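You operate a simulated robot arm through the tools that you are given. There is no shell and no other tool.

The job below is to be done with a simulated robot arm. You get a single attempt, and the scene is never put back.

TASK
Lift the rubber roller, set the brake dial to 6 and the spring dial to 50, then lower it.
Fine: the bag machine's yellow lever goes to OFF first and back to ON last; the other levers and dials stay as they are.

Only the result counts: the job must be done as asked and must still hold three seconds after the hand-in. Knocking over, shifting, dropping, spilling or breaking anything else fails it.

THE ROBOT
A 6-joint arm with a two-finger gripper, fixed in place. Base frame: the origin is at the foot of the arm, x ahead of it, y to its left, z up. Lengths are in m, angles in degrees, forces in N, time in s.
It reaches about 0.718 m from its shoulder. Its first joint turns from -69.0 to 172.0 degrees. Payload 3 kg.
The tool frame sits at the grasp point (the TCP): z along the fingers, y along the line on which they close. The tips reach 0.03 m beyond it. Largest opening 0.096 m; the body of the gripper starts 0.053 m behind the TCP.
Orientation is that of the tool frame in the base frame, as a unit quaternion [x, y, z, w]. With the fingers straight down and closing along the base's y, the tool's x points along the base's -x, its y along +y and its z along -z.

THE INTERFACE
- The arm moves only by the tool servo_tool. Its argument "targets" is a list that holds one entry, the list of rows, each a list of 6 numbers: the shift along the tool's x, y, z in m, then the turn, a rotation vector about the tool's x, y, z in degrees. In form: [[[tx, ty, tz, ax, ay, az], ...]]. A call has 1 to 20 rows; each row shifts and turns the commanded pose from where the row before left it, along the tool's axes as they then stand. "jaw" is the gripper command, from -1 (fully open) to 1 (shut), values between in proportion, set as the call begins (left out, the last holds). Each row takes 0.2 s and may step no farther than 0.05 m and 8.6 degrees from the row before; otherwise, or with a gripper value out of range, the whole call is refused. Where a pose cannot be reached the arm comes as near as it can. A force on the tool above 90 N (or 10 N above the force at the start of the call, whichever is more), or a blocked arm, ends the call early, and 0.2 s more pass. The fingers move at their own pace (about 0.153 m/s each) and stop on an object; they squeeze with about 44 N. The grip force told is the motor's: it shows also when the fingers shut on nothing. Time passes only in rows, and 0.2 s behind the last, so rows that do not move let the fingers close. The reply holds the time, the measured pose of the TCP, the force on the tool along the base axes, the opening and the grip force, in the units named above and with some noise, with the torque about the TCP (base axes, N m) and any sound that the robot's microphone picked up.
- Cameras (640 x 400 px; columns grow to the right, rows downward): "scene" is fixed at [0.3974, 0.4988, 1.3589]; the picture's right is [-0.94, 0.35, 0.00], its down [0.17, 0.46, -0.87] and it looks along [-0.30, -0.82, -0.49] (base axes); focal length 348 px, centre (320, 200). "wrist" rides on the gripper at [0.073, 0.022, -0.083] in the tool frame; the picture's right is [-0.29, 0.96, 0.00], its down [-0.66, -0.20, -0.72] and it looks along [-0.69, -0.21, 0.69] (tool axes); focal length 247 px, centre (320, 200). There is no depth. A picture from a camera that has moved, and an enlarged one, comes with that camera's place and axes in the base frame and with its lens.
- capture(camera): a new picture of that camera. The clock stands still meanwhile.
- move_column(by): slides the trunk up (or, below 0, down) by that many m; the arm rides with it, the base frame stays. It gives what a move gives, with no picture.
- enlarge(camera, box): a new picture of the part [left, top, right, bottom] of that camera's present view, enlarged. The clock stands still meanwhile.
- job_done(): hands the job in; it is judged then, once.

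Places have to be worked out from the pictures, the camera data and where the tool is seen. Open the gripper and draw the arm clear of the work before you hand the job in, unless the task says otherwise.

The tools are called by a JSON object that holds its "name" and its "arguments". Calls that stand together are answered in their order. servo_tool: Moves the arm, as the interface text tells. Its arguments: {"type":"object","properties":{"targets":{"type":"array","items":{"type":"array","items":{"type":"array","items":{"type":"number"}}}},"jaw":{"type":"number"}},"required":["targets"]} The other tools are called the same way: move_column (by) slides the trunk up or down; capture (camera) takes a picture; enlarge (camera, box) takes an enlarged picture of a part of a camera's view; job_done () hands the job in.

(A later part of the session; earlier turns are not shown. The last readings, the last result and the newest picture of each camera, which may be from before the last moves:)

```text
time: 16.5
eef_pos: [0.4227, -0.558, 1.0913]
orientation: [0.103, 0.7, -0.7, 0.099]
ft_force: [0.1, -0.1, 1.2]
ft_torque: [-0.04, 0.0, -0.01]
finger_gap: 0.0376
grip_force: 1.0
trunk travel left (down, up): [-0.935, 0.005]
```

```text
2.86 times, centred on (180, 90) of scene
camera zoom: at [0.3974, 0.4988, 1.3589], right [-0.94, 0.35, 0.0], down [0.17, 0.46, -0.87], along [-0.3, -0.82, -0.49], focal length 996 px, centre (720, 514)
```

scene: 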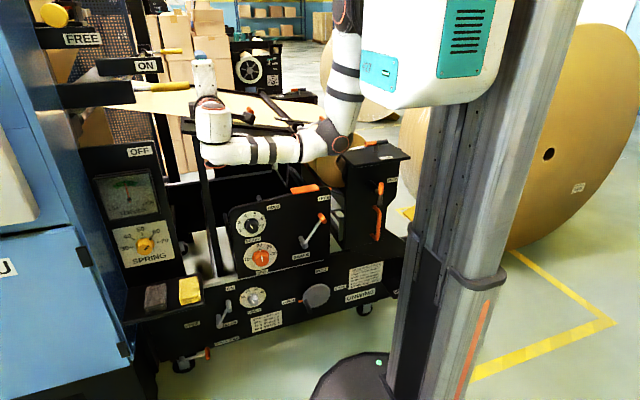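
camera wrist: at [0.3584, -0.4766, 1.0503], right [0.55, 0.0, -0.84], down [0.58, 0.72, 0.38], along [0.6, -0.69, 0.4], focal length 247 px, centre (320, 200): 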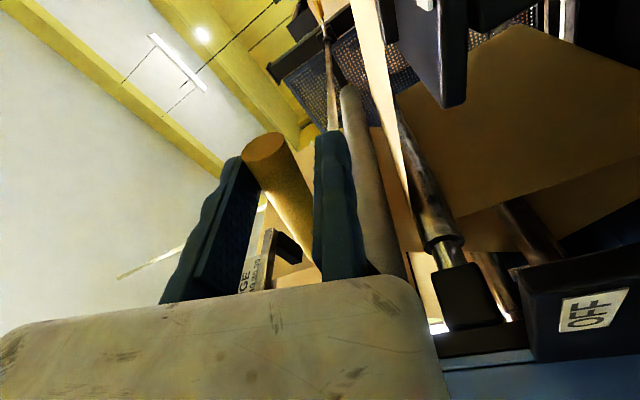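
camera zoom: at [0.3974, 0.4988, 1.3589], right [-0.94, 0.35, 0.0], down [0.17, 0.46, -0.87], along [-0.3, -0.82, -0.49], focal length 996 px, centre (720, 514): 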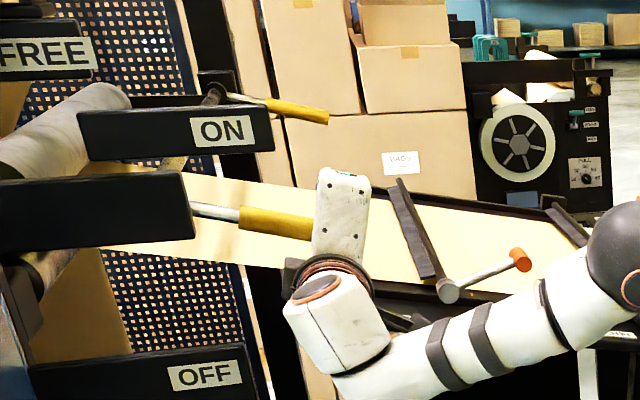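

The lever moves freely and the roller is rising. Continue another 16°.

{"name": "servo_tool", "arguments": {"targets": [[[-0.0019, 0.0115, 0, 0, 0, 4], [-0.0019, 0.0115, 0, 0, 0, 4], [-0.0019, 0.0115, 0, 0, 0, 4], [-0.0019, 0.0115, 0, 0, 0, 4]]]}}

{"name": "capture", "arguments": {"camera": "wrist"}}

{"name": "enlarge", "arguments": {"camera": "scene", "box": [80, 20, 280, 160]}}

```text
time: 17.5
eef_pos: [0.4469, -0.5575, 1.0533]
orientation: [-0.197, -0.679, 0.68, -0.194]
ft_force: [-1.2, 0.1, 1.8]
ft_torque: [-0.02, -0.01, 0.02]
finger_gap: 0.038
grip_force: 1.6
trunk travel left (down, up): [-0.935, 0.005]
```

```text
taken
camera wrist: at [0.3969, -0.4765, 0.9949], right [0.76, 0.0, -0.65], down [0.45, 0.72, 0.53], along [0.47, -0.69, 0.55], focal length 247 px, centre (320, 200)
```

wrist: 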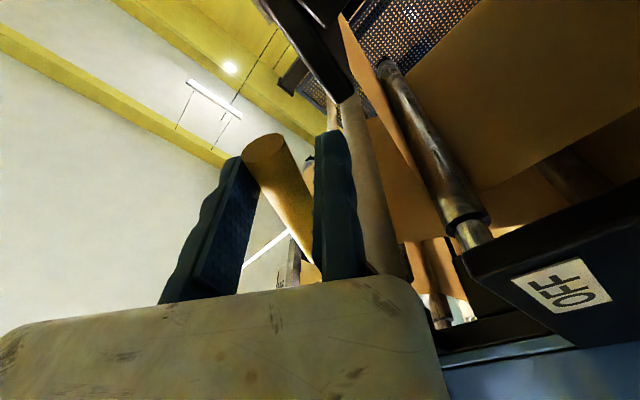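

```text
2.86 times, centred on (180, 90) of scene
camera zoom: at [0.3974, 0.4988, 1.3589], right [-0.94, 0.35, 0.0], down [0.17, 0.46, -0.87], along [-0.3, -0.82, -0.49], focal length 996 px, centre (720, 514)
```

zoom: 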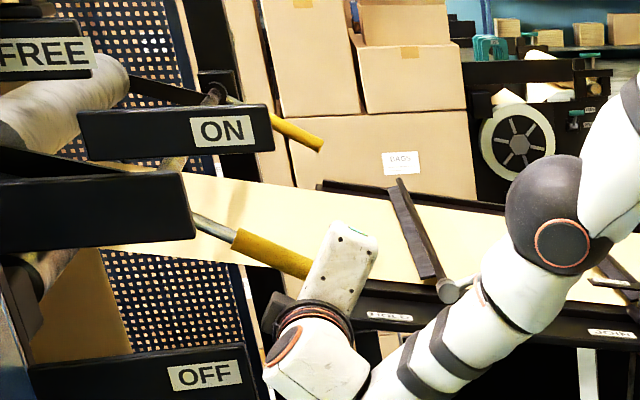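

At 32° with low forces. The fixed finger will near the OFF panel corner (≈(0.505,-0.53,1.027)) around 47°, so I go on 8° and check.

{"name": "servo_tool", "arguments": {"targets": [[[-0.0019, 0.0115, 0, 0, 0, 4], [-0.0019, 0.0115, 0, 0, 0, 4]]]}}

{"name": "capture", "arguments": {"camera": "wrist"}}

{"name": "enlarge", "arguments": {"camera": "scene", "box": [80, 20, 280, 160]}}

```text
time: 18.1
eef_pos: [0.4484, -0.5514, 1.0474]
orientation: [0.245, 0.664, -0.664, 0.242]
ft_force: [-0.9, 0.8, 1.5]
ft_torque: [-0.03, -0.02, -0.01]
finger_gap: 0.0371
grip_force: 1.6
out of reach, approached as far as the arm can: row 1, 2
trunk travel left (down, up): [-0.935, 0.005]
```

```text
taken
camera wrist: at [0.407, -0.47, 0.9839], right [0.84, 0.0, -0.54], down [0.38, 0.72, 0.58], along [0.39, -0.69, 0.61], focal length 247 px, centre (320, 200)
```

wrist: 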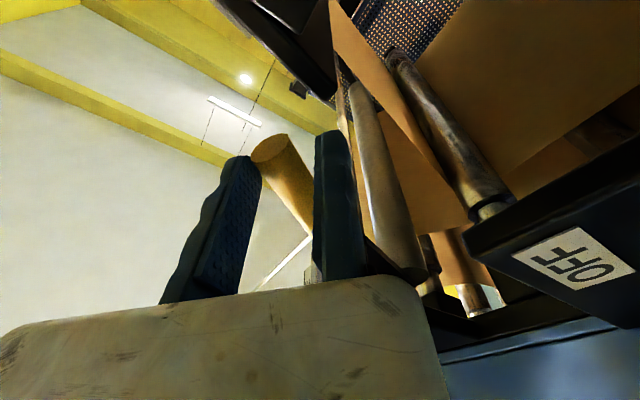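

```text
2.86 times, centred on (180, 90) of scene
camera zoom: at [0.3974, 0.4988, 1.3589], right [-0.94, 0.35, 0.0], down [0.17, 0.46, -0.87], along [-0.3, -0.82, -0.49], focal length 996 px, centre (720, 514)
```

zoom: 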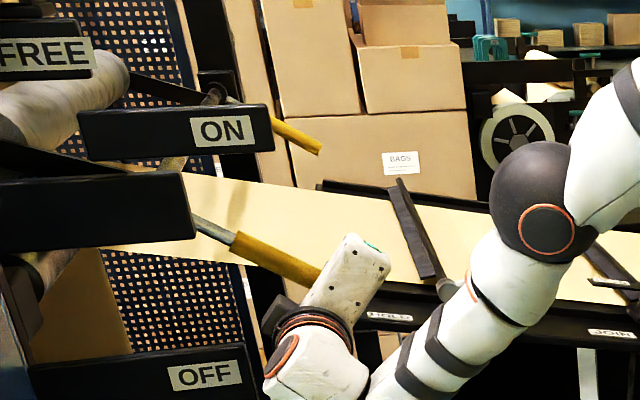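

The arm reached its extension limit with the column so high (θ≈36-40°). Before repositioning the column I test whether the lever holds by itself: open the jaw a bit and watch whether the handle follows the upper finger.

{"name": "servo_tool", "arguments": {"targets": [[[0, 0, 0, 0, 0, 0], [0, 0, 0, 0, 0, 0], [0, 0, 0, 0, 0, 0], [0, 0, 0, 0, 0, 0]]], "jaw": -0.05}}

{"name": "capture", "arguments": {"camera": "wrist"}}

```text
time: 19.1
eef_pos: [0.4496, -0.5529, 1.0472]
orientation: [-0.244, -0.664, 0.664, -0.241]
ft_force: [1.2, 0.0, -0.1]
ft_torque: [0.01, 0.0, -0.04]
finger_gap: 0.0506
grip_force: 0.0
trunk travel left (down, up): [-0.935, 0.005]
```

```text
taken
camera wrist: at [0.4072, -0.4701, 0.9838], right [0.84, 0.0, -0.54], down [0.38, 0.72, 0.58], along [0.39, -0.69, 0.61], focal length 247 px, centre (320, 200)
```

wrist: 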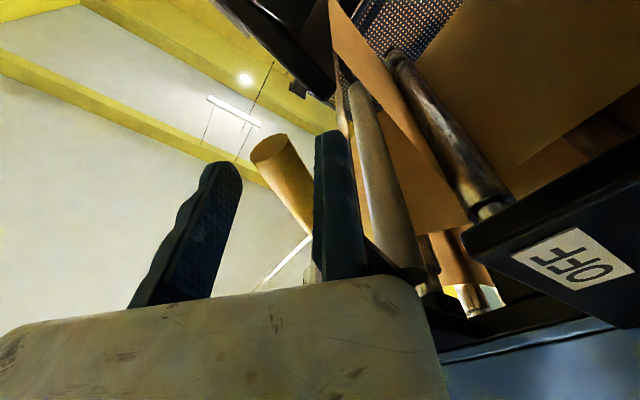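

The lever stays put on its own. I retreat straight out (+y), then lower the column 0.2 m for better reach.

{"name": "servo_tool", "arguments": {"targets": [[[0, 0, -0.03, 0, 0, 0], [0, 0, -0.04, 0, 0, 0], [0, 0, -0.04, 0, 0, 0], [0, 0, -0.03, 0, 0, 0]]]}}

{"name": "enlarge", "arguments": {"camera": "scene", "box": [80, 20, 280, 160]}}

```text
time: 20.1
eef_pos: [0.4496, -0.4126, 1.048]
orientation: [-0.244, -0.664, 0.664, -0.242]
ft_force: [1.7, 0.7, -0.3]
ft_torque: [-0.02, 0.01, -0.02]
finger_gap: 0.0502
grip_force: 0.1
trunk travel left (down, up): [-0.935, 0.005]
```

```text
2.86 times, centred on (180, 90) of scene
camera zoom: at [0.3974, 0.4988, 1.3589], right [-0.94, 0.35, 0.0], down [0.17, 0.46, -0.87], along [-0.3, -0.82, -0.49], focal length 996 px, centre (720, 514)
```

zoom: 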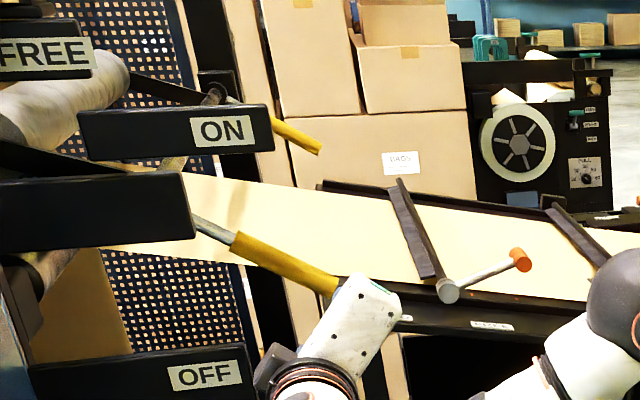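

Lever held its place. Lower the column by 0.2 m.

{"name": "move_column", "arguments": {"by": -0.2}}

{"name": "capture", "arguments": {"camera": "scene"}}

```text
time: 22.3
eef_pos: [0.4499, -0.414, 0.8475]
orientation: [-0.245, -0.663, 0.665, -0.241]
ft_force: [0.1, 0.2, -0.3]
ft_torque: [0.02, 0.01, -0.01]
finger_gap: 0.0504
grip_force: 0.0
trunk travel left (down, up): [-0.735, 0.205]
```

```text
taken
```

scene: 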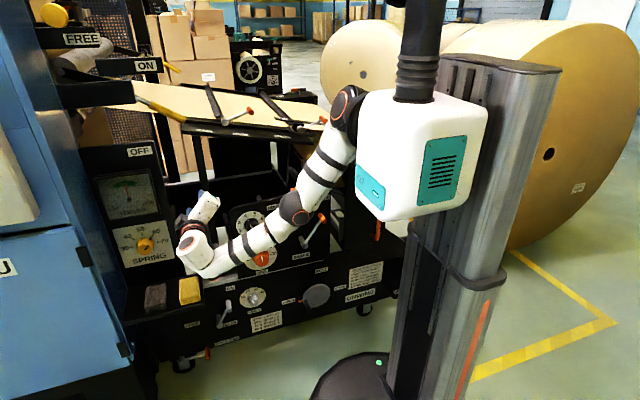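

The column is lowered and the lever still sits at about 34°. By symmetry of the ON/OFF labels about the pivot, OFF should be near 45°. I bring the tool back up in front of the handle, staying clear (y≈-0.41).

{"name": "servo_tool", "arguments": {"targets": [[[-0.0266, -0.0298, 0, 0, 0, 0], [-0.0266, -0.0298, 0, 0, 0, 0], [-0.0266, -0.0298, 0, 0, 0, 0], [-0.0266, -0.0298, 0, 0, 0, 0], [-0.0266, -0.0298, 0, 0, 0, 0]]]}}

{"name": "capture", "arguments": {"camera": "wrist"}}

{"name": "capture", "arguments": {"camera": "scene"}}

```text
time: 23.5
eef_pos: [0.4545, -0.4127, 1.0496]
orientation: [0.244, 0.664, -0.664, 0.242]
ft_force: [0.4, 0.6, 0.1]
ft_torque: [-0.01, -0.02, 0.0]
finger_gap: 0.0506
grip_force: 0.1
trunk travel left (down, up): [-0.735, 0.205]
```

```text
taken
camera wrist: at [0.4125, -0.3318, 0.9843], right [0.84, 0.0, -0.54], down [0.38, 0.72, 0.58], along [0.39, -0.69, 0.61], focal length 247 px, centre (320, 200)
```

wrist: 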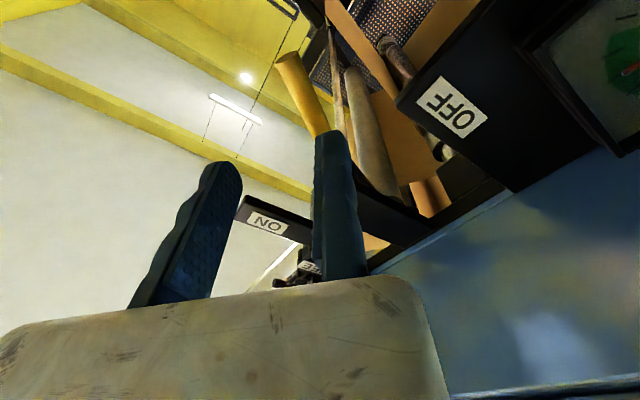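

```text
taken
```

scene: 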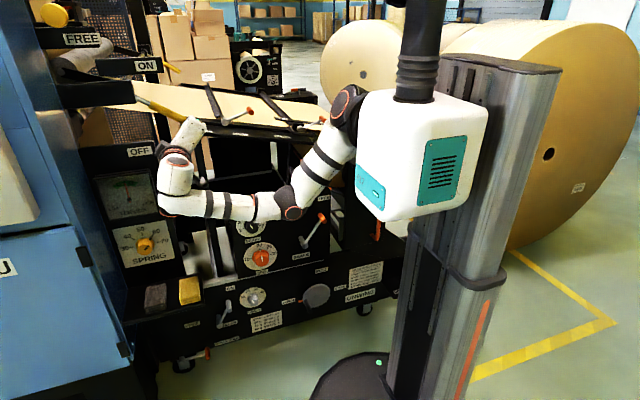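

The handle appears about centred in the 0.05 m gap (tool y≈-0.025). Advance to y≈-0.558.

{"name": "servo_tool", "arguments": {"targets": [[[0, 0, 0.04, 0, 0, 0], [0, 0, 0.035, 0, 0, 0], [0, 0, 0.02, 0, 0, 0]]]}}

{"name": "capture", "arguments": {"camera": "wrist"}}

```text
time: 24.3
eef_pos: [0.455, -0.5097, 1.047]
orientation: [0.244, 0.664, -0.664, 0.241]
ft_force: [0.2, -0.1, 0.5]
ft_torque: [0.0, 0.0, 0.02]
finger_gap: 0.0506
grip_force: 0.1
trunk travel left (down, up): [-0.735, 0.205]
```

```text
taken
camera wrist: at [0.413, -0.4274, 0.984], right [0.84, 0.0, -0.54], down [0.38, 0.72, 0.58], along [0.39, -0.69, 0.61], focal length 247 px, centre (320, 200)
```

wrist: 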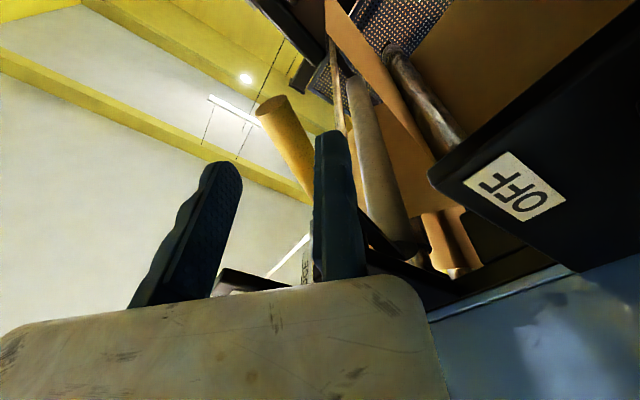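

The handle is between the fingers; go in the last 48 mm.

{"name": "servo_tool", "arguments": {"targets": [[[0, 0, 0.02, 0, 0, 0], [0, 0, 0.02, 0, 0, 0], [0, 0, 0.008, 0, 0, 0]]]}}

{"name": "capture", "arguments": {"camera": "wrist"}}

```text
time: 25.1
eef_pos: [0.4547, -0.5581, 1.0462]
orientation: [-0.244, -0.664, 0.664, -0.241]
ft_force: [0.5, 0.7, 0.5]
ft_torque: [-0.01, -0.01, -0.02]
finger_gap: 0.0504
grip_force: 0.0
trunk travel left (down, up): [-0.735, 0.205]
```

```text
taken
camera wrist: at [0.4141, -0.4759, 0.9824], right [0.84, 0.0, -0.54], down [0.38, 0.72, 0.58], along [0.39, -0.69, 0.61], focal length 247 px, centre (320, 200)
```

wrist: 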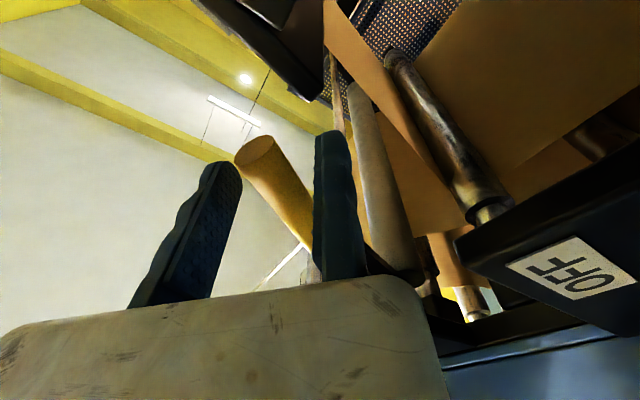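

I close the cage to ~0.028 and swing another 8° about the pivot.

{"name": "servo_tool", "arguments": {"targets": [[[0, 0, 0, 0, 0, 0], [-0.00085, 0.0115, 0, 0, 0, 4], [-0.00085, 0.0115, 0, 0, 0, 4], [0, 0, 0, 0, 0, 0]]], "jaw": 0.4}}

{"name": "capture", "arguments": {"camera": "wrist"}}

{"name": "enlarge", "arguments": {"camera": "scene", "box": [80, 20, 280, 160]}}

```text
time: 26.1
eef_pos: [0.4721, -0.5566, 1.0308]
orientation: [-0.291, -0.645, 0.646, -0.288]
ft_force: [-1.5, -0.6, 0.0]
ft_torque: [-0.03, 0.0, -0.05]
finger_gap: 0.0304
grip_force: 1.9
trunk travel left (down, up): [-0.735, 0.205]
```

```text
taken
camera wrist: at [0.4395, -0.4756, 0.9611], right [0.91, 0.0, -0.42], down [0.29, 0.72, 0.63], along [0.3, -0.69, 0.66], focal length 247 px, centre (320, 200)
```

wrist: 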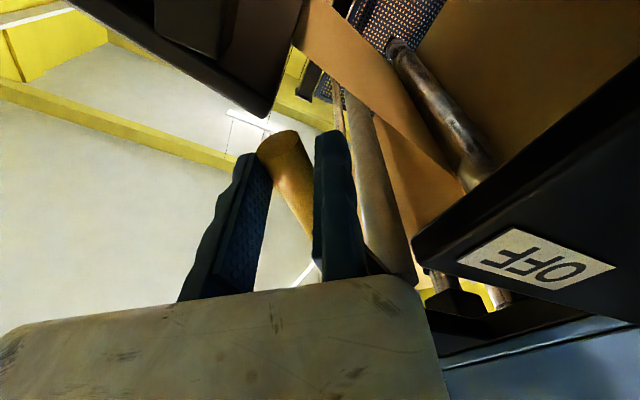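

```text
2.86 times, centred on (180, 90) of scene
camera zoom: at [0.3974, 0.4988, 1.3589], right [-0.94, 0.35, 0.0], down [0.17, 0.46, -0.87], along [-0.3, -0.82, -0.49], focal length 996 px, centre (720, 514)
```

zoom: 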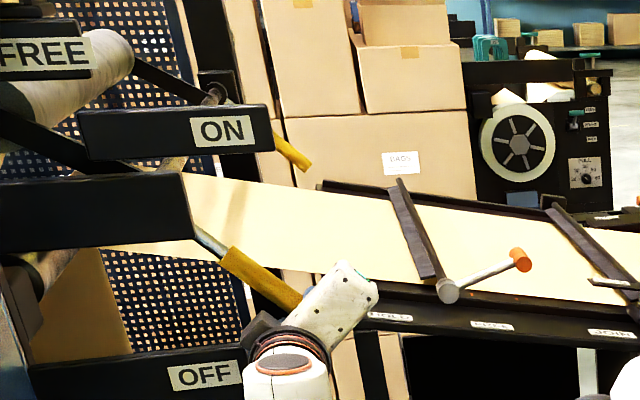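

Lever is at about 44°, no stop felt yet (forces ~1.5 N). I continue in 2° steps watching for the end stop and the panel corner clearance.

{"name": "servo_tool", "arguments": {"targets": [[[-0.0004, 0.00575, 0, 0, 0, 2], [-0.0004, 0.00575, 0, 0, 0, 2], [0, 0, 0, 0, 0, 0]]]}}

{"name": "capture", "arguments": {"camera": "wrist"}}

{"name": "enlarge", "arguments": {"camera": "scene", "box": [80, 20, 280, 160]}}

```text
time: 26.9
eef_pos: [0.4811, -0.5577, 1.0245]
orientation: [-0.313, -0.634, 0.636, -0.309]
ft_force: [-1.5, -0.3, 0.3]
ft_torque: [-0.03, -0.01, -0.05]
finger_gap: 0.0307
grip_force: 2.0
trunk travel left (down, up): [-0.735, 0.205]
```

```text
taken
camera wrist: at [0.4537, -0.4752, 0.9523], right [0.94, 0.0, -0.35], down [0.25, 0.72, 0.65], along [0.25, -0.69, 0.68], focal length 247 px, centre (320, 200)
```

wrist: 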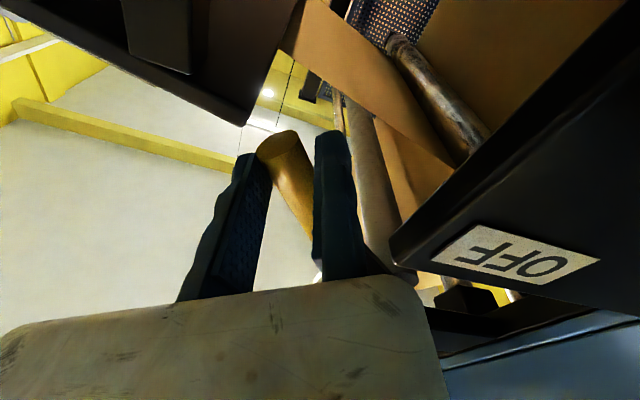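

```text
2.86 times, centred on (180, 90) of scene
camera zoom: at [0.3974, 0.4988, 1.3589], right [-0.94, 0.35, 0.0], down [0.17, 0.46, -0.87], along [-0.3, -0.82, -0.49], focal length 996 px, centre (720, 514)
```

zoom: 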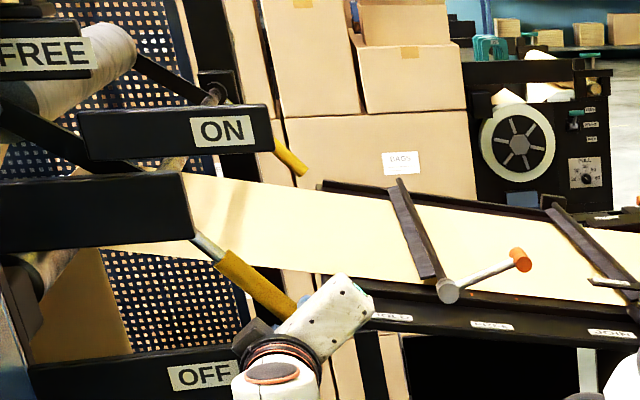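

No stop yet at ~48°, and the fixed finger gets within ~1 cm of the OFF panel's edge. Closing the jaw onto the handle will push the lever ~2.5° further without moving the hand and tell me the handle diameter.

{"name": "servo_tool", "arguments": {"targets": [[[0, 0, 0, 0, 0, 0], [0, 0, 0, 0, 0, 0], [0, 0, 0, 0, 0, 0]]], "jaw": 0.55}}

{"name": "enlarge", "arguments": {"camera": "scene", "box": [80, 20, 280, 160]}}

{"name": "capture", "arguments": {"camera": "wrist"}}

```text
time: 27.7
eef_pos: [0.4804, -0.5559, 1.0243]
orientation: [-0.314, -0.634, 0.635, -0.311]
ft_force: [-1.4, 1.1, -0.4]
ft_torque: [0.12, -0.55, -0.12]
finger_gap: 0.0236
grip_force: 44.8
trunk travel left (down, up): [-0.735, 0.205]
```

```text
2.86 times, centred on (180, 90) of scene
camera zoom: at [0.3974, 0.4988, 1.3589], right [-0.94, 0.35, 0.0], down [0.17, 0.46, -0.87], along [-0.3, -0.82, -0.49], focal length 996 px, centre (720, 514)
```

zoom: 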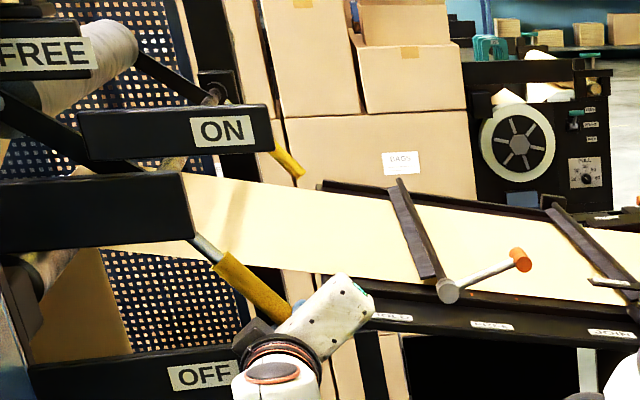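

```text
taken
camera wrist: at [0.4535, -0.4752, 0.9526], right [0.94, 0.0, -0.35], down [0.25, 0.72, 0.65], along [0.25, -0.69, 0.68], focal length 247 px, centre (320, 200)
```

wrist: 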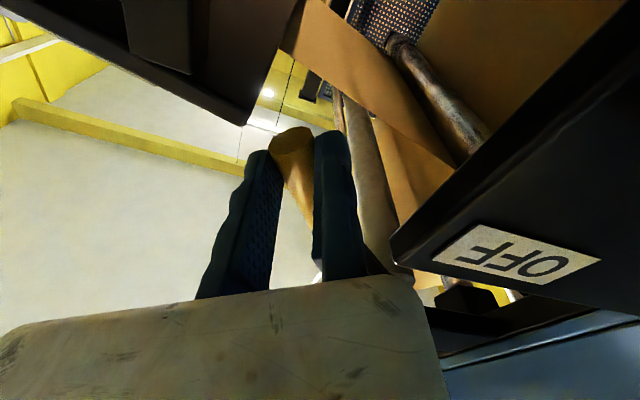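

Handle diameter ≈0.0236, lever now ~50° and still no stop. I slide ~9 mm toward the tip (more clearance from the OFF panel), align the roll, and swing ~4.5° further slowly.

{"name": "servo_tool", "arguments": {"targets": [[[0, 0, 0, 0, 0, 0], [0.009, 0, 0, 0, 0, -2], [-0.0004, 0.0045, 0, 0, 0, 1.5], [-0.0004, 0.0045, 0, 0, 0, 1.5], [-0.0004, 0.0045, 0, 0, 0, 1.5], [0, 0, 0, 0, 0, 0]]], "jaw": 0.43}}

{"name": "capture", "arguments": {"camera": "wrist"}}

{"name": "enlarge", "arguments": {"camera": "scene", "box": [80, 20, 280, 160]}}

```text
time: 29.1
eef_pos: [0.4862, -0.5573, 1.0101]
orientation: [-0.326, -0.627, 0.629, -0.323]
ft_force: [-0.6, -0.4, 1.3]
ft_torque: [-0.03, 0.03, -0.04]
finger_gap: 0.0296
grip_force: 2.2
trunk travel left (down, up): [-0.735, 0.205]
```

```text
taken
camera wrist: at [0.4616, -0.4751, 0.9375], right [0.95, 0.0, -0.31], down [0.22, 0.72, 0.66], along [0.22, -0.69, 0.69], focal length 247 px, centre (320, 200)
```

wrist: 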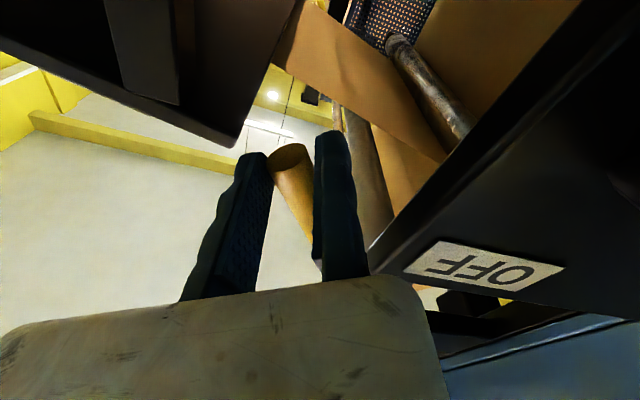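

```text
2.86 times, centred on (180, 90) of scene
camera zoom: at [0.3974, 0.4988, 1.3589], right [-0.94, 0.35, 0.0], down [0.17, 0.46, -0.87], along [-0.3, -0.82, -0.49], focal length 996 px, centre (720, 514)
```

zoom: 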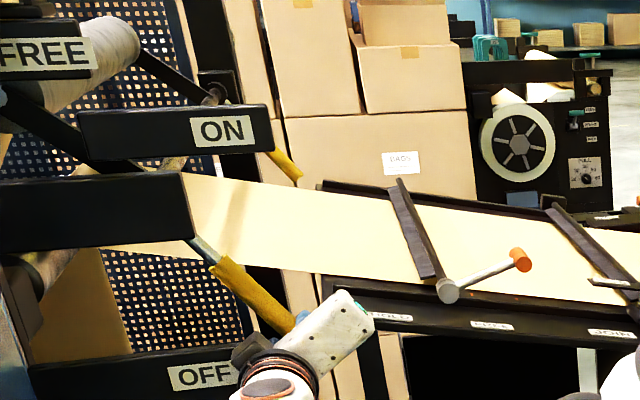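

Lever ≈53° and still free; the fixed finger has ~9 mm left to the OFF panel edge (≈x 0.511). I move 2.5° more, then close the jaw gently to push the handle the remaining slack and feel for the stop.

{"name": "servo_tool", "arguments": {"targets": [[[0, 0.0037, 0, 0, 0, 1.25], [0, 0.0037, 0, 0, 0, 1.25], [0, 0, 0, 0, 0, 0]]]}}

{"name": "servo_tool", "arguments": {"targets": [[[0, 0, 0, 0, 0, 0], [0, 0, 0, 0, 0, 0], [0, 0, 0, 0, 0, 0]]], "jaw": 0.55}}

{"name": "capture", "arguments": {"camera": "wrist"}}

{"name": "enlarge", "arguments": {"camera": "scene", "box": [80, 20, 280, 160]}}

```text
time: 29.9
eef_pos: [0.4913, -0.5563, 1.0039]
orientation: [-0.34, -0.62, 0.621, -0.337]
ft_force: [-1.1, -0.1, 0.6]
ft_torque: [0.0, -0.03, -0.05]
finger_gap: 0.0282
grip_force: 0.6
trunk travel left (down, up): [-0.735, 0.205]
```

```text
time: 30.7
eef_pos: [0.4925, -0.5559, 1.0052]
orientation: [-0.34, -0.62, 0.622, -0.336]
ft_force: [0.0, 1.6, -4.5]
ft_torque: [-0.01, -0.71, 0.08]
finger_gap: 0.024
grip_force: 45.4
trunk travel left (down, up): [-0.735, 0.205]
```

```text
taken
camera wrist: at [0.4719, -0.4747, 0.9315], right [0.96, 0.0, -0.27], down [0.19, 0.72, 0.67], along [0.19, -0.69, 0.7], focal length 247 px, centre (320, 200)
```

wrist: 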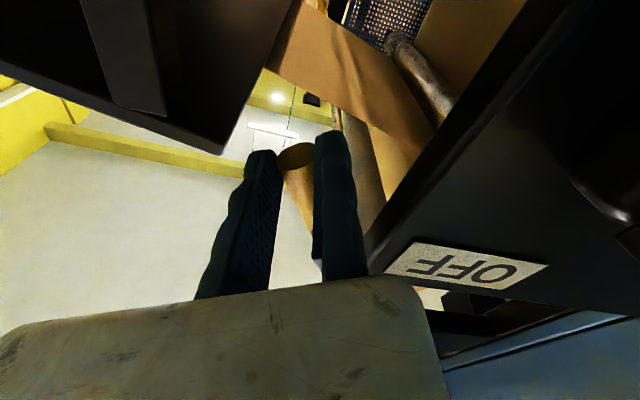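

```text
2.86 times, centred on (180, 90) of scene
camera zoom: at [0.3974, 0.4988, 1.3589], right [-0.94, 0.35, 0.0], down [0.17, 0.46, -0.87], along [-0.3, -0.82, -0.49], focal length 996 px, centre (720, 514)
```

zoom: 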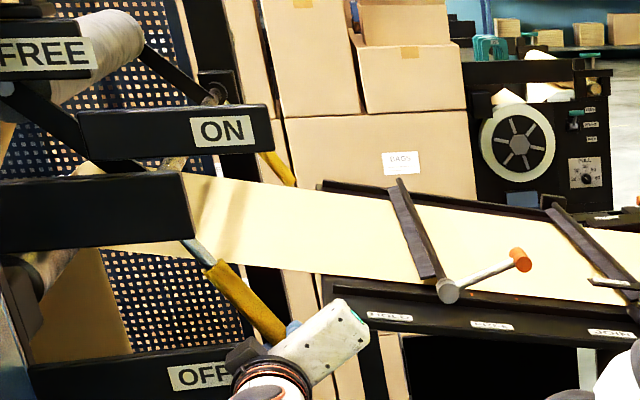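

Lever ≈57°; the handle now seems to pull downwards (−4.5 N on the tool), suggesting it is falling into the OFF end position. I loosen the jaw to see where the lever rests on its own.

{"name": "servo_tool", "arguments": {"targets": [[[0, 0, 0, 0, 0, 0], [0, 0, 0, 0, 0, 0], [0, 0, 0, 0, 0, 0]]], "jaw": 0.3}}

{"name": "capture", "arguments": {"camera": "wrist"}}

{"name": "enlarge", "arguments": {"camera": "scene", "box": [80, 20, 280, 160]}}

```text
time: 31.5
eef_pos: [0.4929, -0.5559, 1.005]
orientation: [-0.34, -0.62, 0.622, -0.336]
ft_force: [1.5, 0.5, -0.4]
ft_torque: [-0.01, 0.03, 0.02]
finger_gap: 0.0338
grip_force: 0.0
trunk travel left (down, up): [-0.735, 0.205]
```

```text
taken
camera wrist: at [0.4721, -0.475, 0.9316], right [0.96, 0.0, -0.27], down [0.19, 0.72, 0.67], along [0.19, -0.69, 0.7], focal length 247 px, centre (320, 200)
```

wrist: 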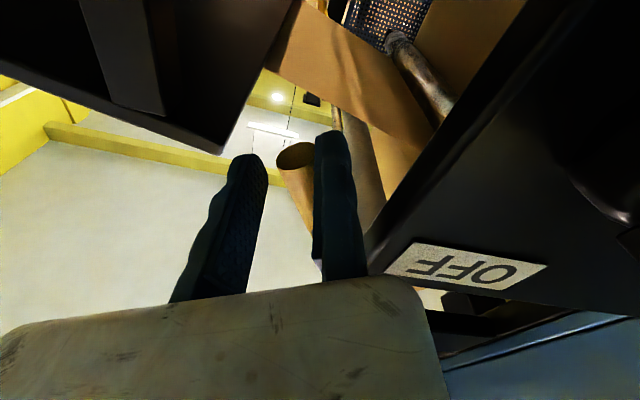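

```text
2.86 times, centred on (180, 90) of scene
camera zoom: at [0.3974, 0.4988, 1.3589], right [-0.94, 0.35, 0.0], down [0.17, 0.46, -0.87], along [-0.3, -0.82, -0.49], focal length 996 px, centre (720, 514)
```

zoom: 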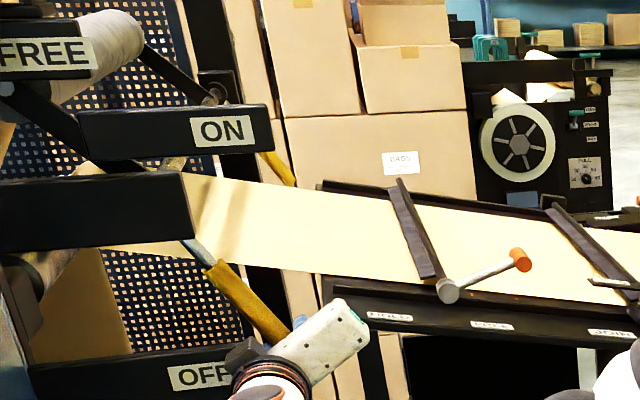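

I now retreat straight out and re-approach with closed fingers above the handle, so the push to the end stop is independent of the OFF panel.

{"name": "servo_tool", "arguments": {"targets": [[[0, 0, -0.02, 0, 0, 0], [0, 0, -0.025, 0, 0, 0], [0, 0, -0.03, 0, 0, 0]]]}}

{"name": "enlarge", "arguments": {"camera": "scene", "box": [80, 20, 280, 160]}}

{"name": "capture", "arguments": {"camera": "wrist"}}

```text
time: 32.3
eef_pos: [0.492, -0.4825, 1.0047]
orientation: [-0.34, -0.62, 0.622, -0.338]
ft_force: [-0.6, 0.1, 0.2]
ft_torque: [0.0, 0.01, 0.0]
finger_gap: 0.0335
grip_force: 0.0
trunk travel left (down, up): [-0.735, 0.205]
```

```text
2.86 times, centred on (180, 90) of scene
camera zoom: at [0.3974, 0.4988, 1.3589], right [-0.94, 0.35, 0.0], down [0.17, 0.46, -0.87], along [-0.3, -0.82, -0.49], focal length 996 px, centre (720, 514)
```

zoom: 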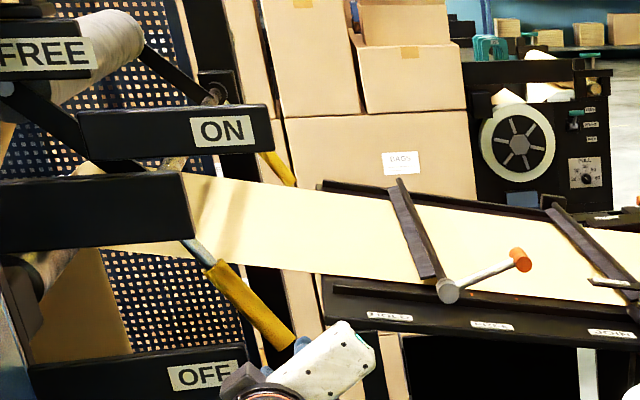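

```text
taken
camera wrist: at [0.4709, -0.3999, 0.9326], right [0.96, -0.01, -0.27], down [0.19, 0.72, 0.66], along [0.19, -0.69, 0.7], focal length 247 px, centre (320, 200)
```

wrist: 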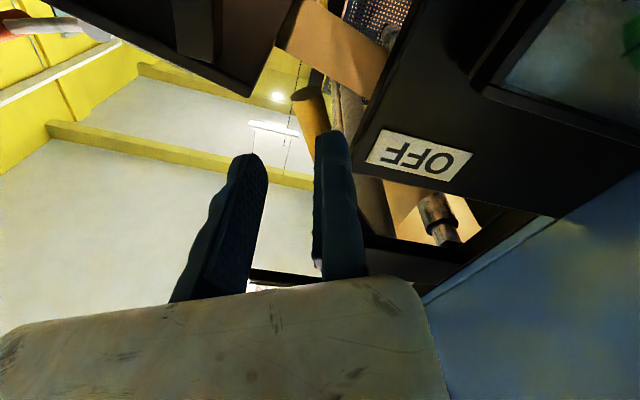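

Lever rests at ≈57-58°. I close the fingers, shift to the upper-left side of the handle, and advance there.

{"name": "servo_tool", "arguments": {"targets": [[[-0.0047, -0.0223, 0, 0, 0, 0], [-0.0047, -0.0223, 0, 0, 0, 0], [0, 0, 0, 0, 0, 0]]], "jaw": 1}}

{"name": "capture", "arguments": {"camera": "wrist"}}

```text
time: 33.1
eef_pos: [0.4604, -0.482, 1.0369]
orientation: [-0.34, -0.62, 0.621, -0.337]
ft_force: [0.4, 0.5, 0.0]
ft_torque: [0.03, -0.02, -0.01]
finger_gap: 0.0
grip_force: 33.4
trunk travel left (down, up): [-0.735, 0.205]
```

```text
taken
camera wrist: at [0.4408, -0.4008, 0.9638], right [0.96, 0.0, -0.27], down [0.19, 0.72, 0.67], along [0.19, -0.69, 0.7], focal length 247 px, centre (320, 200)
```

wrist: 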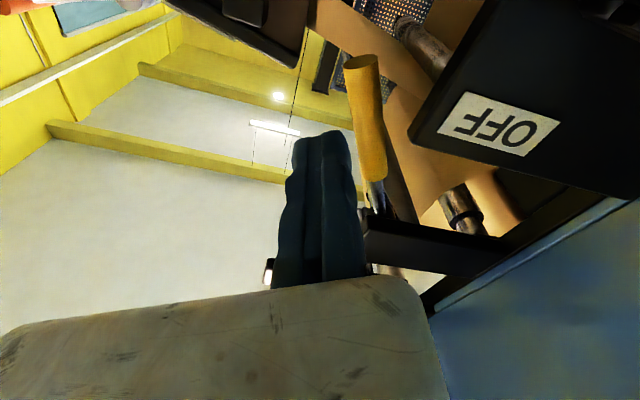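

Good view: handle tip at ≈(0.481, 1.011), i.e. 57°. The closed fingers are clear on its upper-left side; I advance.

{"name": "servo_tool", "arguments": {"targets": [[[0, 0, 0.025, 0, 0, 0], [0, 0, 0.025, 0, 0, 0], [0, 0, 0.025, 0, 0, 0]]]}}

{"name": "capture", "arguments": {"camera": "wrist"}}

```text
time: 33.9
eef_pos: [0.4603, -0.5575, 1.0368]
orientation: [-0.34, -0.62, 0.621, -0.337]
ft_force: [0.2, -0.3, 0.2]
ft_torque: [-0.02, -0.01, 0.0]
finger_gap: 0.0
grip_force: 32.6
trunk travel left (down, up): [-0.735, 0.205]
```

```text
taken
camera wrist: at [0.44, -0.4753, 0.9633], right [0.96, 0.0, -0.27], down [0.19, 0.72, 0.67], along [0.19, -0.69, 0.69], focal length 247 px, centre (320, 200)
```

wrist: 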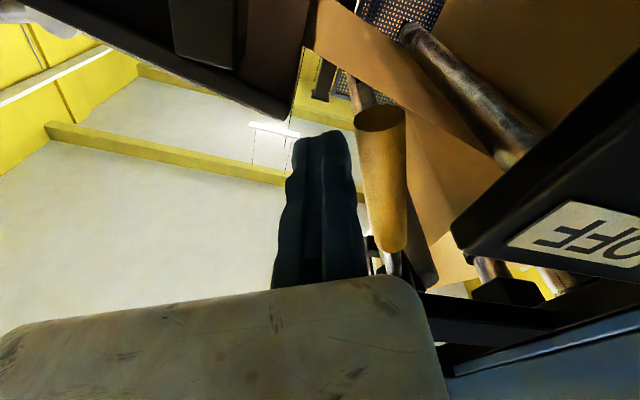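

Fingers are beside the handle. Now I push along the arc in small steps to find the stop.

{"name": "servo_tool", "arguments": {"targets": [[[0.001, 0.0058, 0, 0, 0, 2], [0.001, 0.0058, 0, 0, 0, 2], [0.0005, 0.0029, 0, 0, 0, 1], [0.0005, 0.0029, 0, 0, 0, 1], [0, 0, 0, 0, 0, 0]]]}}

{"name": "capture", "arguments": {"camera": "wrist"}}

{"name": "enlarge", "arguments": {"camera": "scene", "box": [80, 20, 280, 160]}}

```text
time: 35.1
eef_pos: [0.473, -0.5569, 1.0259]
orientation: [-0.372, -0.602, 0.603, -0.369]
ft_force: [0.2, -0.6, 0.0]
ft_torque: [0.04, 0.0, 0.0]
finger_gap: 0.0003
grip_force: 33.5
trunk travel left (down, up): [-0.735, 0.205]
```

```text
taken
camera wrist: at [0.4607, -0.475, 0.9512], right [0.99, 0.0, -0.17], down [0.12, 0.72, 0.68], along [0.12, -0.69, 0.71], focal length 247 px, centre (320, 200)
```

wrist: 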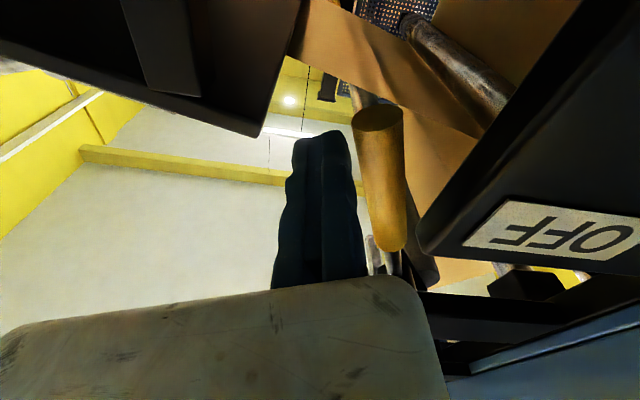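

```text
2.86 times, centred on (180, 90) of scene
camera zoom: at [0.3974, 0.4988, 1.3589], right [-0.94, 0.35, 0.0], down [0.17, 0.46, -0.87], along [-0.3, -0.82, -0.49], focal length 996 px, centre (720, 514)
```

zoom: 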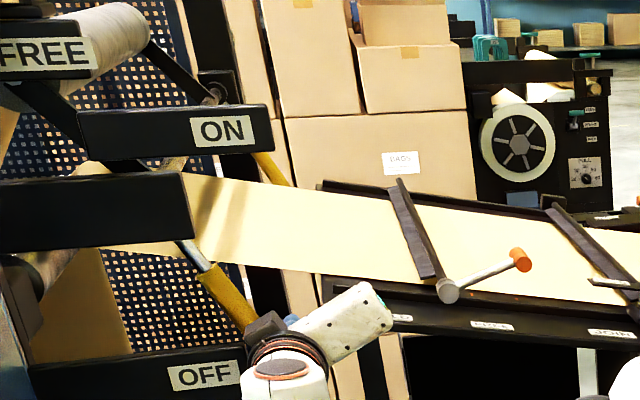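

The lever follows easily, now ≈63°, still no stop. I continue pushing in 1.5° steps.

{"name": "servo_tool", "arguments": {"targets": [[[0.0008, 0.0043, 0, 0, 0, 1.5], [0.0008, 0.0043, 0, 0, 0, 1.5], [0.0008, 0.0043, 0, 0, 0, 1.5], [0, 0, 0, 0, 0, 0]]]}}

{"name": "capture", "arguments": {"camera": "wrist"}}

{"name": "enlarge", "arguments": {"camera": "scene", "box": [80, 20, 280, 160]}}

```text
time: 36.1
eef_pos: [0.4783, -0.5565, 1.0207]
orientation: [-0.397, -0.585, 0.589, -0.393]
ft_force: [-13.6, -0.2, 3.0]
ft_torque: [-0.03, 0.16, -0.28]
finger_gap: 0.0001
grip_force: 33.3
trunk travel left (down, up): [-0.735, 0.205]
```

```text
taken
camera wrist: at [0.4731, -0.475, 0.9448], right [1.0, -0.01, -0.09], down [0.07, 0.72, 0.69], along [0.06, -0.69, 0.72], focal length 247 px, centre (320, 200)
```

wrist: 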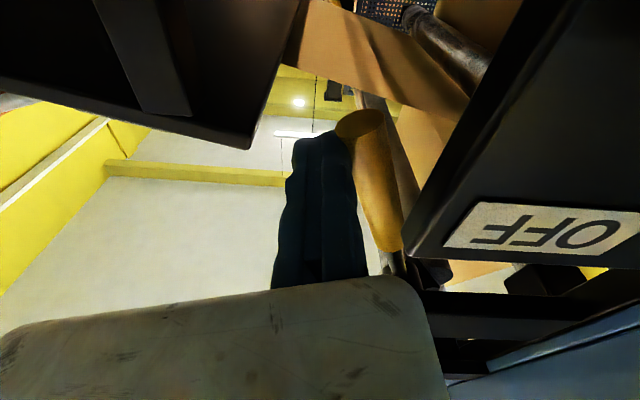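

```text
2.86 times, centred on (180, 90) of scene
camera zoom: at [0.3974, 0.4988, 1.3589], right [-0.94, 0.35, 0.0], down [0.17, 0.46, -0.87], along [-0.3, -0.82, -0.49], focal length 996 px, centre (720, 514)
```

zoom: 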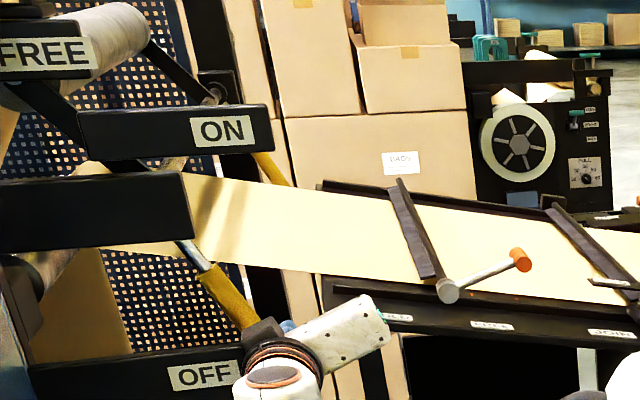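

Now there's a 13.6 N reaction and the lever stays at ≈63°: that's the OFF end stop. I ease off and retract, then verify it stays there.

{"name": "servo_tool", "arguments": {"targets": [[[0, -0.012, 0, 0, 0, 0], [0, -0.008, -0.02, 0, 0, 0], [0, 0, -0.04, 0, 0, 0], [0, 0, -0.04, 0, 0, 0], [0, 0, -0.04, 0, 0, 0]]]}}

{"name": "enlarge", "arguments": {"camera": "scene", "box": [80, 20, 280, 160]}}

{"name": "capture", "arguments": {"camera": "wrist"}}

```text
time: 37.3
eef_pos: [0.4648, -0.4165, 1.0282]
orientation: [-0.394, -0.587, 0.589, -0.392]
ft_force: [-0.4, 0.7, 0.2]
ft_torque: [-0.03, 0.01, 0.0]
finger_gap: 0.0
grip_force: 33.1
trunk travel left (down, up): [-0.735, 0.205]
```

```text
2.86 times, centred on (180, 90) of scene
camera zoom: at [0.3974, 0.4988, 1.3589], right [-0.94, 0.35, 0.0], down [0.17, 0.46, -0.87], along [-0.3, -0.82, -0.49], focal length 996 px, centre (720, 514)
```

zoom: 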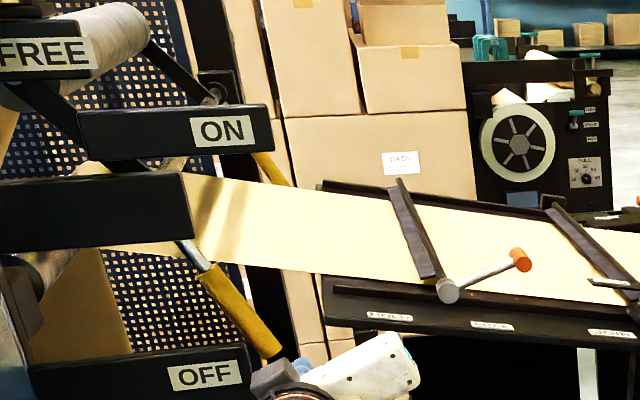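

```text
taken
camera wrist: at [0.4576, -0.3346, 0.9514], right [1.0, -0.01, -0.09], down [0.07, 0.72, 0.69], along [0.06, -0.69, 0.72], focal length 247 px, centre (320, 200)
```

wrist: 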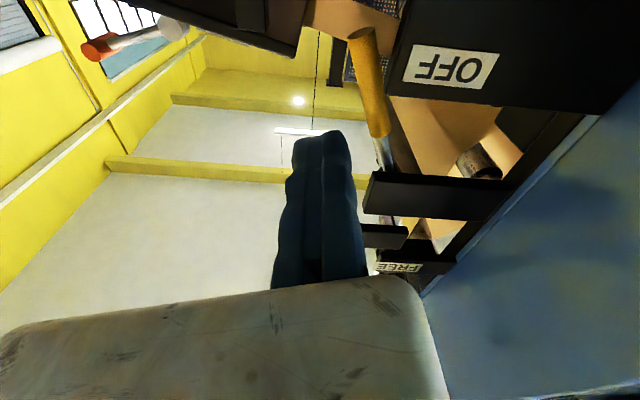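

The lever rests at OFF (roller lifted). Next the brake dial: I back away a bit and roll the tool back to upright, then go down towards about (0.29, -0.40, 0.70).

{"name": "servo_tool", "arguments": {"targets": [[[0, 0, -0.03, 0, 0, -8.4], [0, 0, 0, 0, 0, -8.4], [0, 0, 0, 0, 0, -8.4], [0, 0, 0, 0, 0, -8.4], [0, 0, 0, 0, 0, -8.4], [0, 0, 0, 0, 0, -8.4], [0, 0, 0, 0, 0, -8.4], [0, 0, 0, 0, 0, -8.4]]], "jaw": -1}}

```text
time: 39.1
eef_pos: [0.4667, -0.3863, 1.0254]
orientation: [-0.004, -0.707, 0.707, 0.0]
ft_force: [-0.3, -0.3, -0.1]
ft_torque: [-0.03, 0.0, 0.01]
finger_gap: 0.096
grip_force: 0.0
trunk travel left (down, up): [-0.735, 0.205]
```

Tool is upright again. Move down and toward -x in front of the brake dial.

{"name": "servo_tool", "arguments": {"targets": [[[0.02, 0.039, -0.005, 0, 0, 0], [0.02, 0.039, -0.005, 0, 0, 0], [0.02, 0.039, 0, 0, 0, 0], [0.02, 0.039, 0, 0, 0, 0], [0.02, 0.039, 0, 0, 0, 0], [0.02, 0.039, 0, 0, 0, 0], [0.02, 0.039, 0, 0, 0, 0], [0.02, 0.039, 0, 0, 0, 0]]]}}

{"name": "capture", "arguments": {"camera": "wrist"}}

{"name": "capture", "arguments": {"camera": "scene"}}

```text
time: 40.9
eef_pos: [0.3114, -0.3751, 0.7118]
orientation: [0.004, 0.708, -0.707, 0.002]
ft_force: [0.4, -0.1, 0.0]
ft_torque: [-0.02, 0.0, 0.0]
finger_gap: 0.0962
grip_force: 0.0
trunk travel left (down, up): [-0.735, 0.205]
```

```text
taken
camera wrist: at [0.2371, -0.2939, 0.6889], right [0.3, 0.0, -0.95], down [0.66, 0.72, 0.21], along [0.69, -0.69, 0.22], focal length 247 px, centre (320, 200)
```

wrist: 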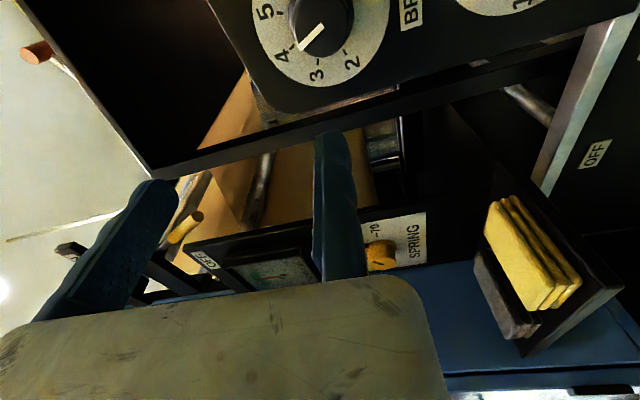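

```text
taken
```

scene: 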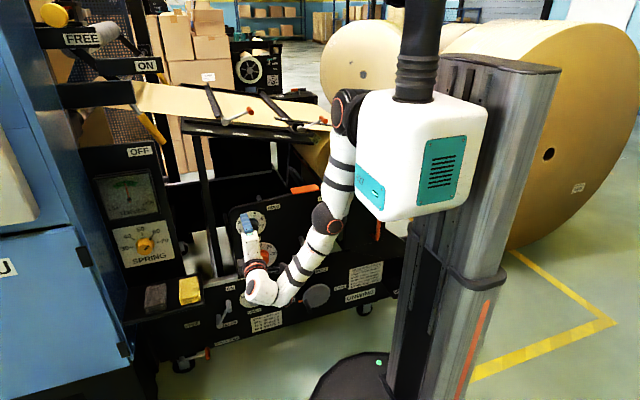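

The brake knob cap is at ≈(0.273, -0.503, 0.699), pointing at 4. I shift the hand to get a clear view of the dial between the fingers.

{"name": "servo_tool", "arguments": {"targets": [[[0.035, 0.017, 0, 0, 0, 0], [0.035, 0.017, 0, 0, 0, 0], [0.03, 0.017, 0, 0, 0, 0]]]}}

{"name": "capture", "arguments": {"camera": "wrist"}}

{"name": "enlarge", "arguments": {"camera": "scene", "box": [200, 180, 320, 280]}}

```text
time: 41.7
eef_pos: [0.2112, -0.3738, 0.6613]
orientation: [-0.005, -0.707, 0.707, -0.001]
ft_force: [0.5, -0.1, 0.4]
ft_torque: [0.0, 0.0, 0.0]
finger_gap: 0.0961
grip_force: 0.0
trunk travel left (down, up): [-0.735, 0.205]
```

```text
taken
camera wrist: at [0.1372, -0.2922, 0.6382], right [0.3, 0.0, -0.95], down [0.66, 0.72, 0.21], along [0.69, -0.69, 0.22], focal length 247 px, centre (320, 200)
```

wrist: 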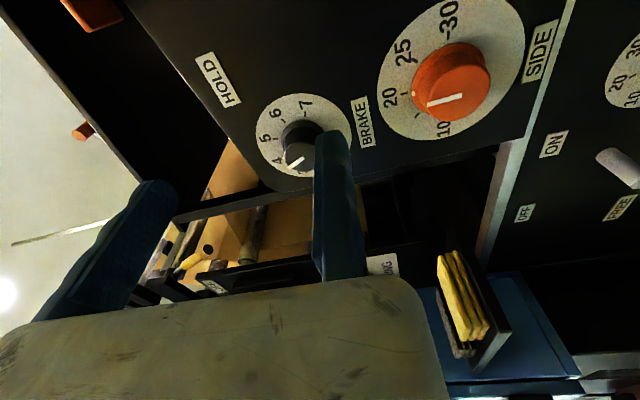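

```text
4.00 times, centred on (260, 230) of scene
camera zoom: at [0.3974, 0.4988, 1.3589], right [-0.94, 0.35, 0.0], down [0.17, 0.46, -0.87], along [-0.3, -0.82, -0.49], focal length 1394 px, centre (560, 80)
```

zoom: 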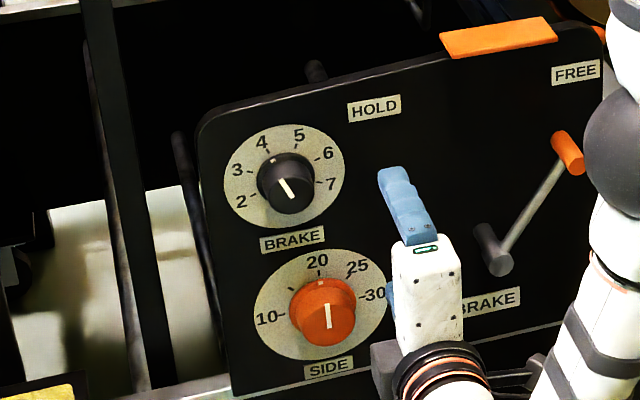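

Now I see the dial properly; let me enlarge the wrist view to get the knob's centre and pointer.

{"name": "enlarge", "arguments": {"camera": "wrist", "box": [240, 80, 380, 200]}}

{"name": "enlarge", "arguments": {"camera": "scene", "box": [220, 195, 300, 250]}}

```text
3.33 times, centred on (310, 140) of wrist
camera zoom: at [0.1372, -0.2922, 0.6382], right [0.3, 0.0, -0.95], down [0.66, 0.72, 0.21], along [0.69, -0.69, 0.22], focal length 823 px, centre (353, 400)
```

zoom: 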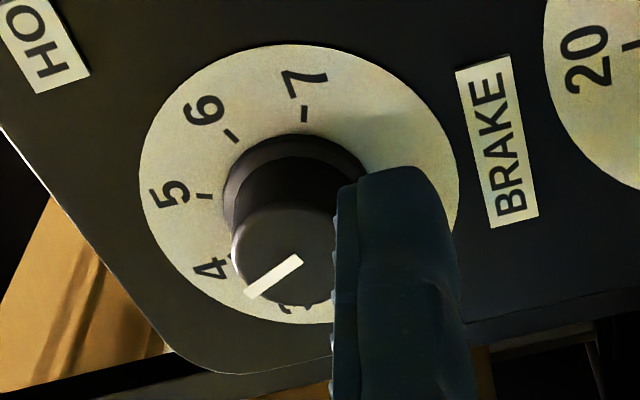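

```text
7.27 times, centred on (260, 222) of scene
camera zoom: at [0.3974, 0.4988, 1.3589], right [-0.94, 0.35, 0.0], down [0.17, 0.46, -0.87], along [-0.3, -0.82, -0.49], focal length 2534 px, centre (756, 36)
```

zoom: 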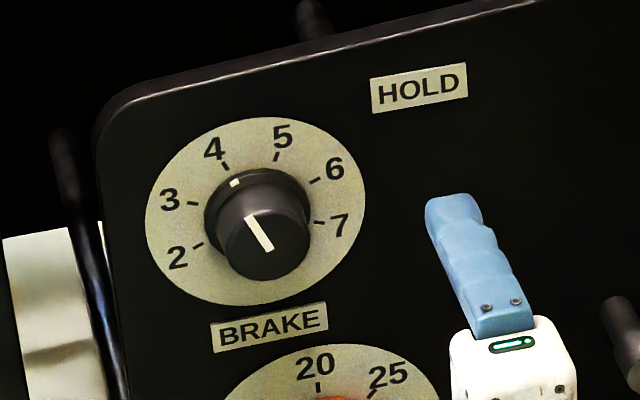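

Ticks work out to 45° spacing (2…7 at ±112.5°, ±67.5°, ±22.5°), pointer now at 4, so I need +90° clockwise. Knob axis ≈(0.276, 0.703), cap front y≈-0.498, Ø≈0.042. I pre-roll the tool by -30° and set the gap to ~0.06.

{"name": "servo_tool", "arguments": {"targets": [[[0, 0, 0, 0, 0, -7.5], [0, 0, 0, 0, 0, -7.5], [0, 0, 0, 0, 0, -7.5], [0, 0, 0, 0, 0, -7.5]]], "jaw": -0.25}}

{"name": "capture", "arguments": {"camera": "wrist"}}

```text
time: 42.7
eef_pos: [0.2109, -0.3753, 0.6614]
orientation: [-0.179, 0.684, -0.683, -0.183]
ft_force: [0.0, -0.4, -0.4]
ft_torque: [-0.03, 0.03, 0.02]
finger_gap: 0.0601
grip_force: 0.0
trunk travel left (down, up): [-0.735, 0.205]
```

```text
taken
camera wrist: at [0.135, -0.2931, 0.678], right [-0.22, 0.0, -0.98], down [0.68, 0.72, -0.15], along [0.7, -0.69, -0.16], focal length 247 px, centre (320, 200)
```

wrist: 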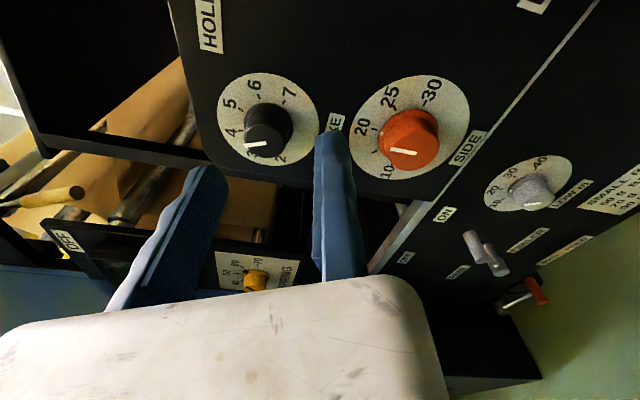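

Very clear view now; enlarge to refine the knob's location.

{"name": "enlarge", "arguments": {"camera": "wrist", "box": [205, 60, 335, 180]}}

```text
3.33 times, centred on (270, 120) of wrist
camera zoom: at [0.135, -0.2931, 0.678], right [-0.22, 0.0, -0.98], down [0.68, 0.72, -0.15], along [0.7, -0.69, -0.16], focal length 823 px, centre (487, 467)
```

zoom: 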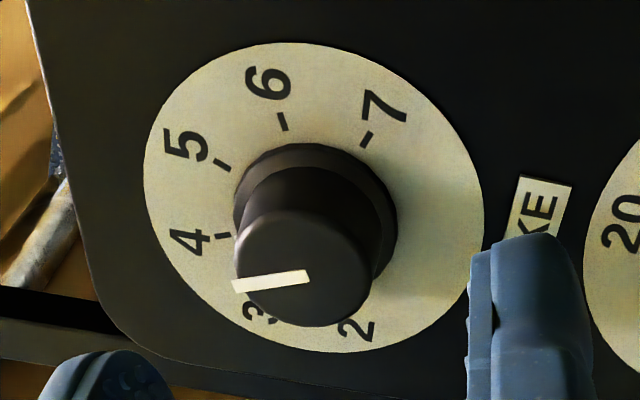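

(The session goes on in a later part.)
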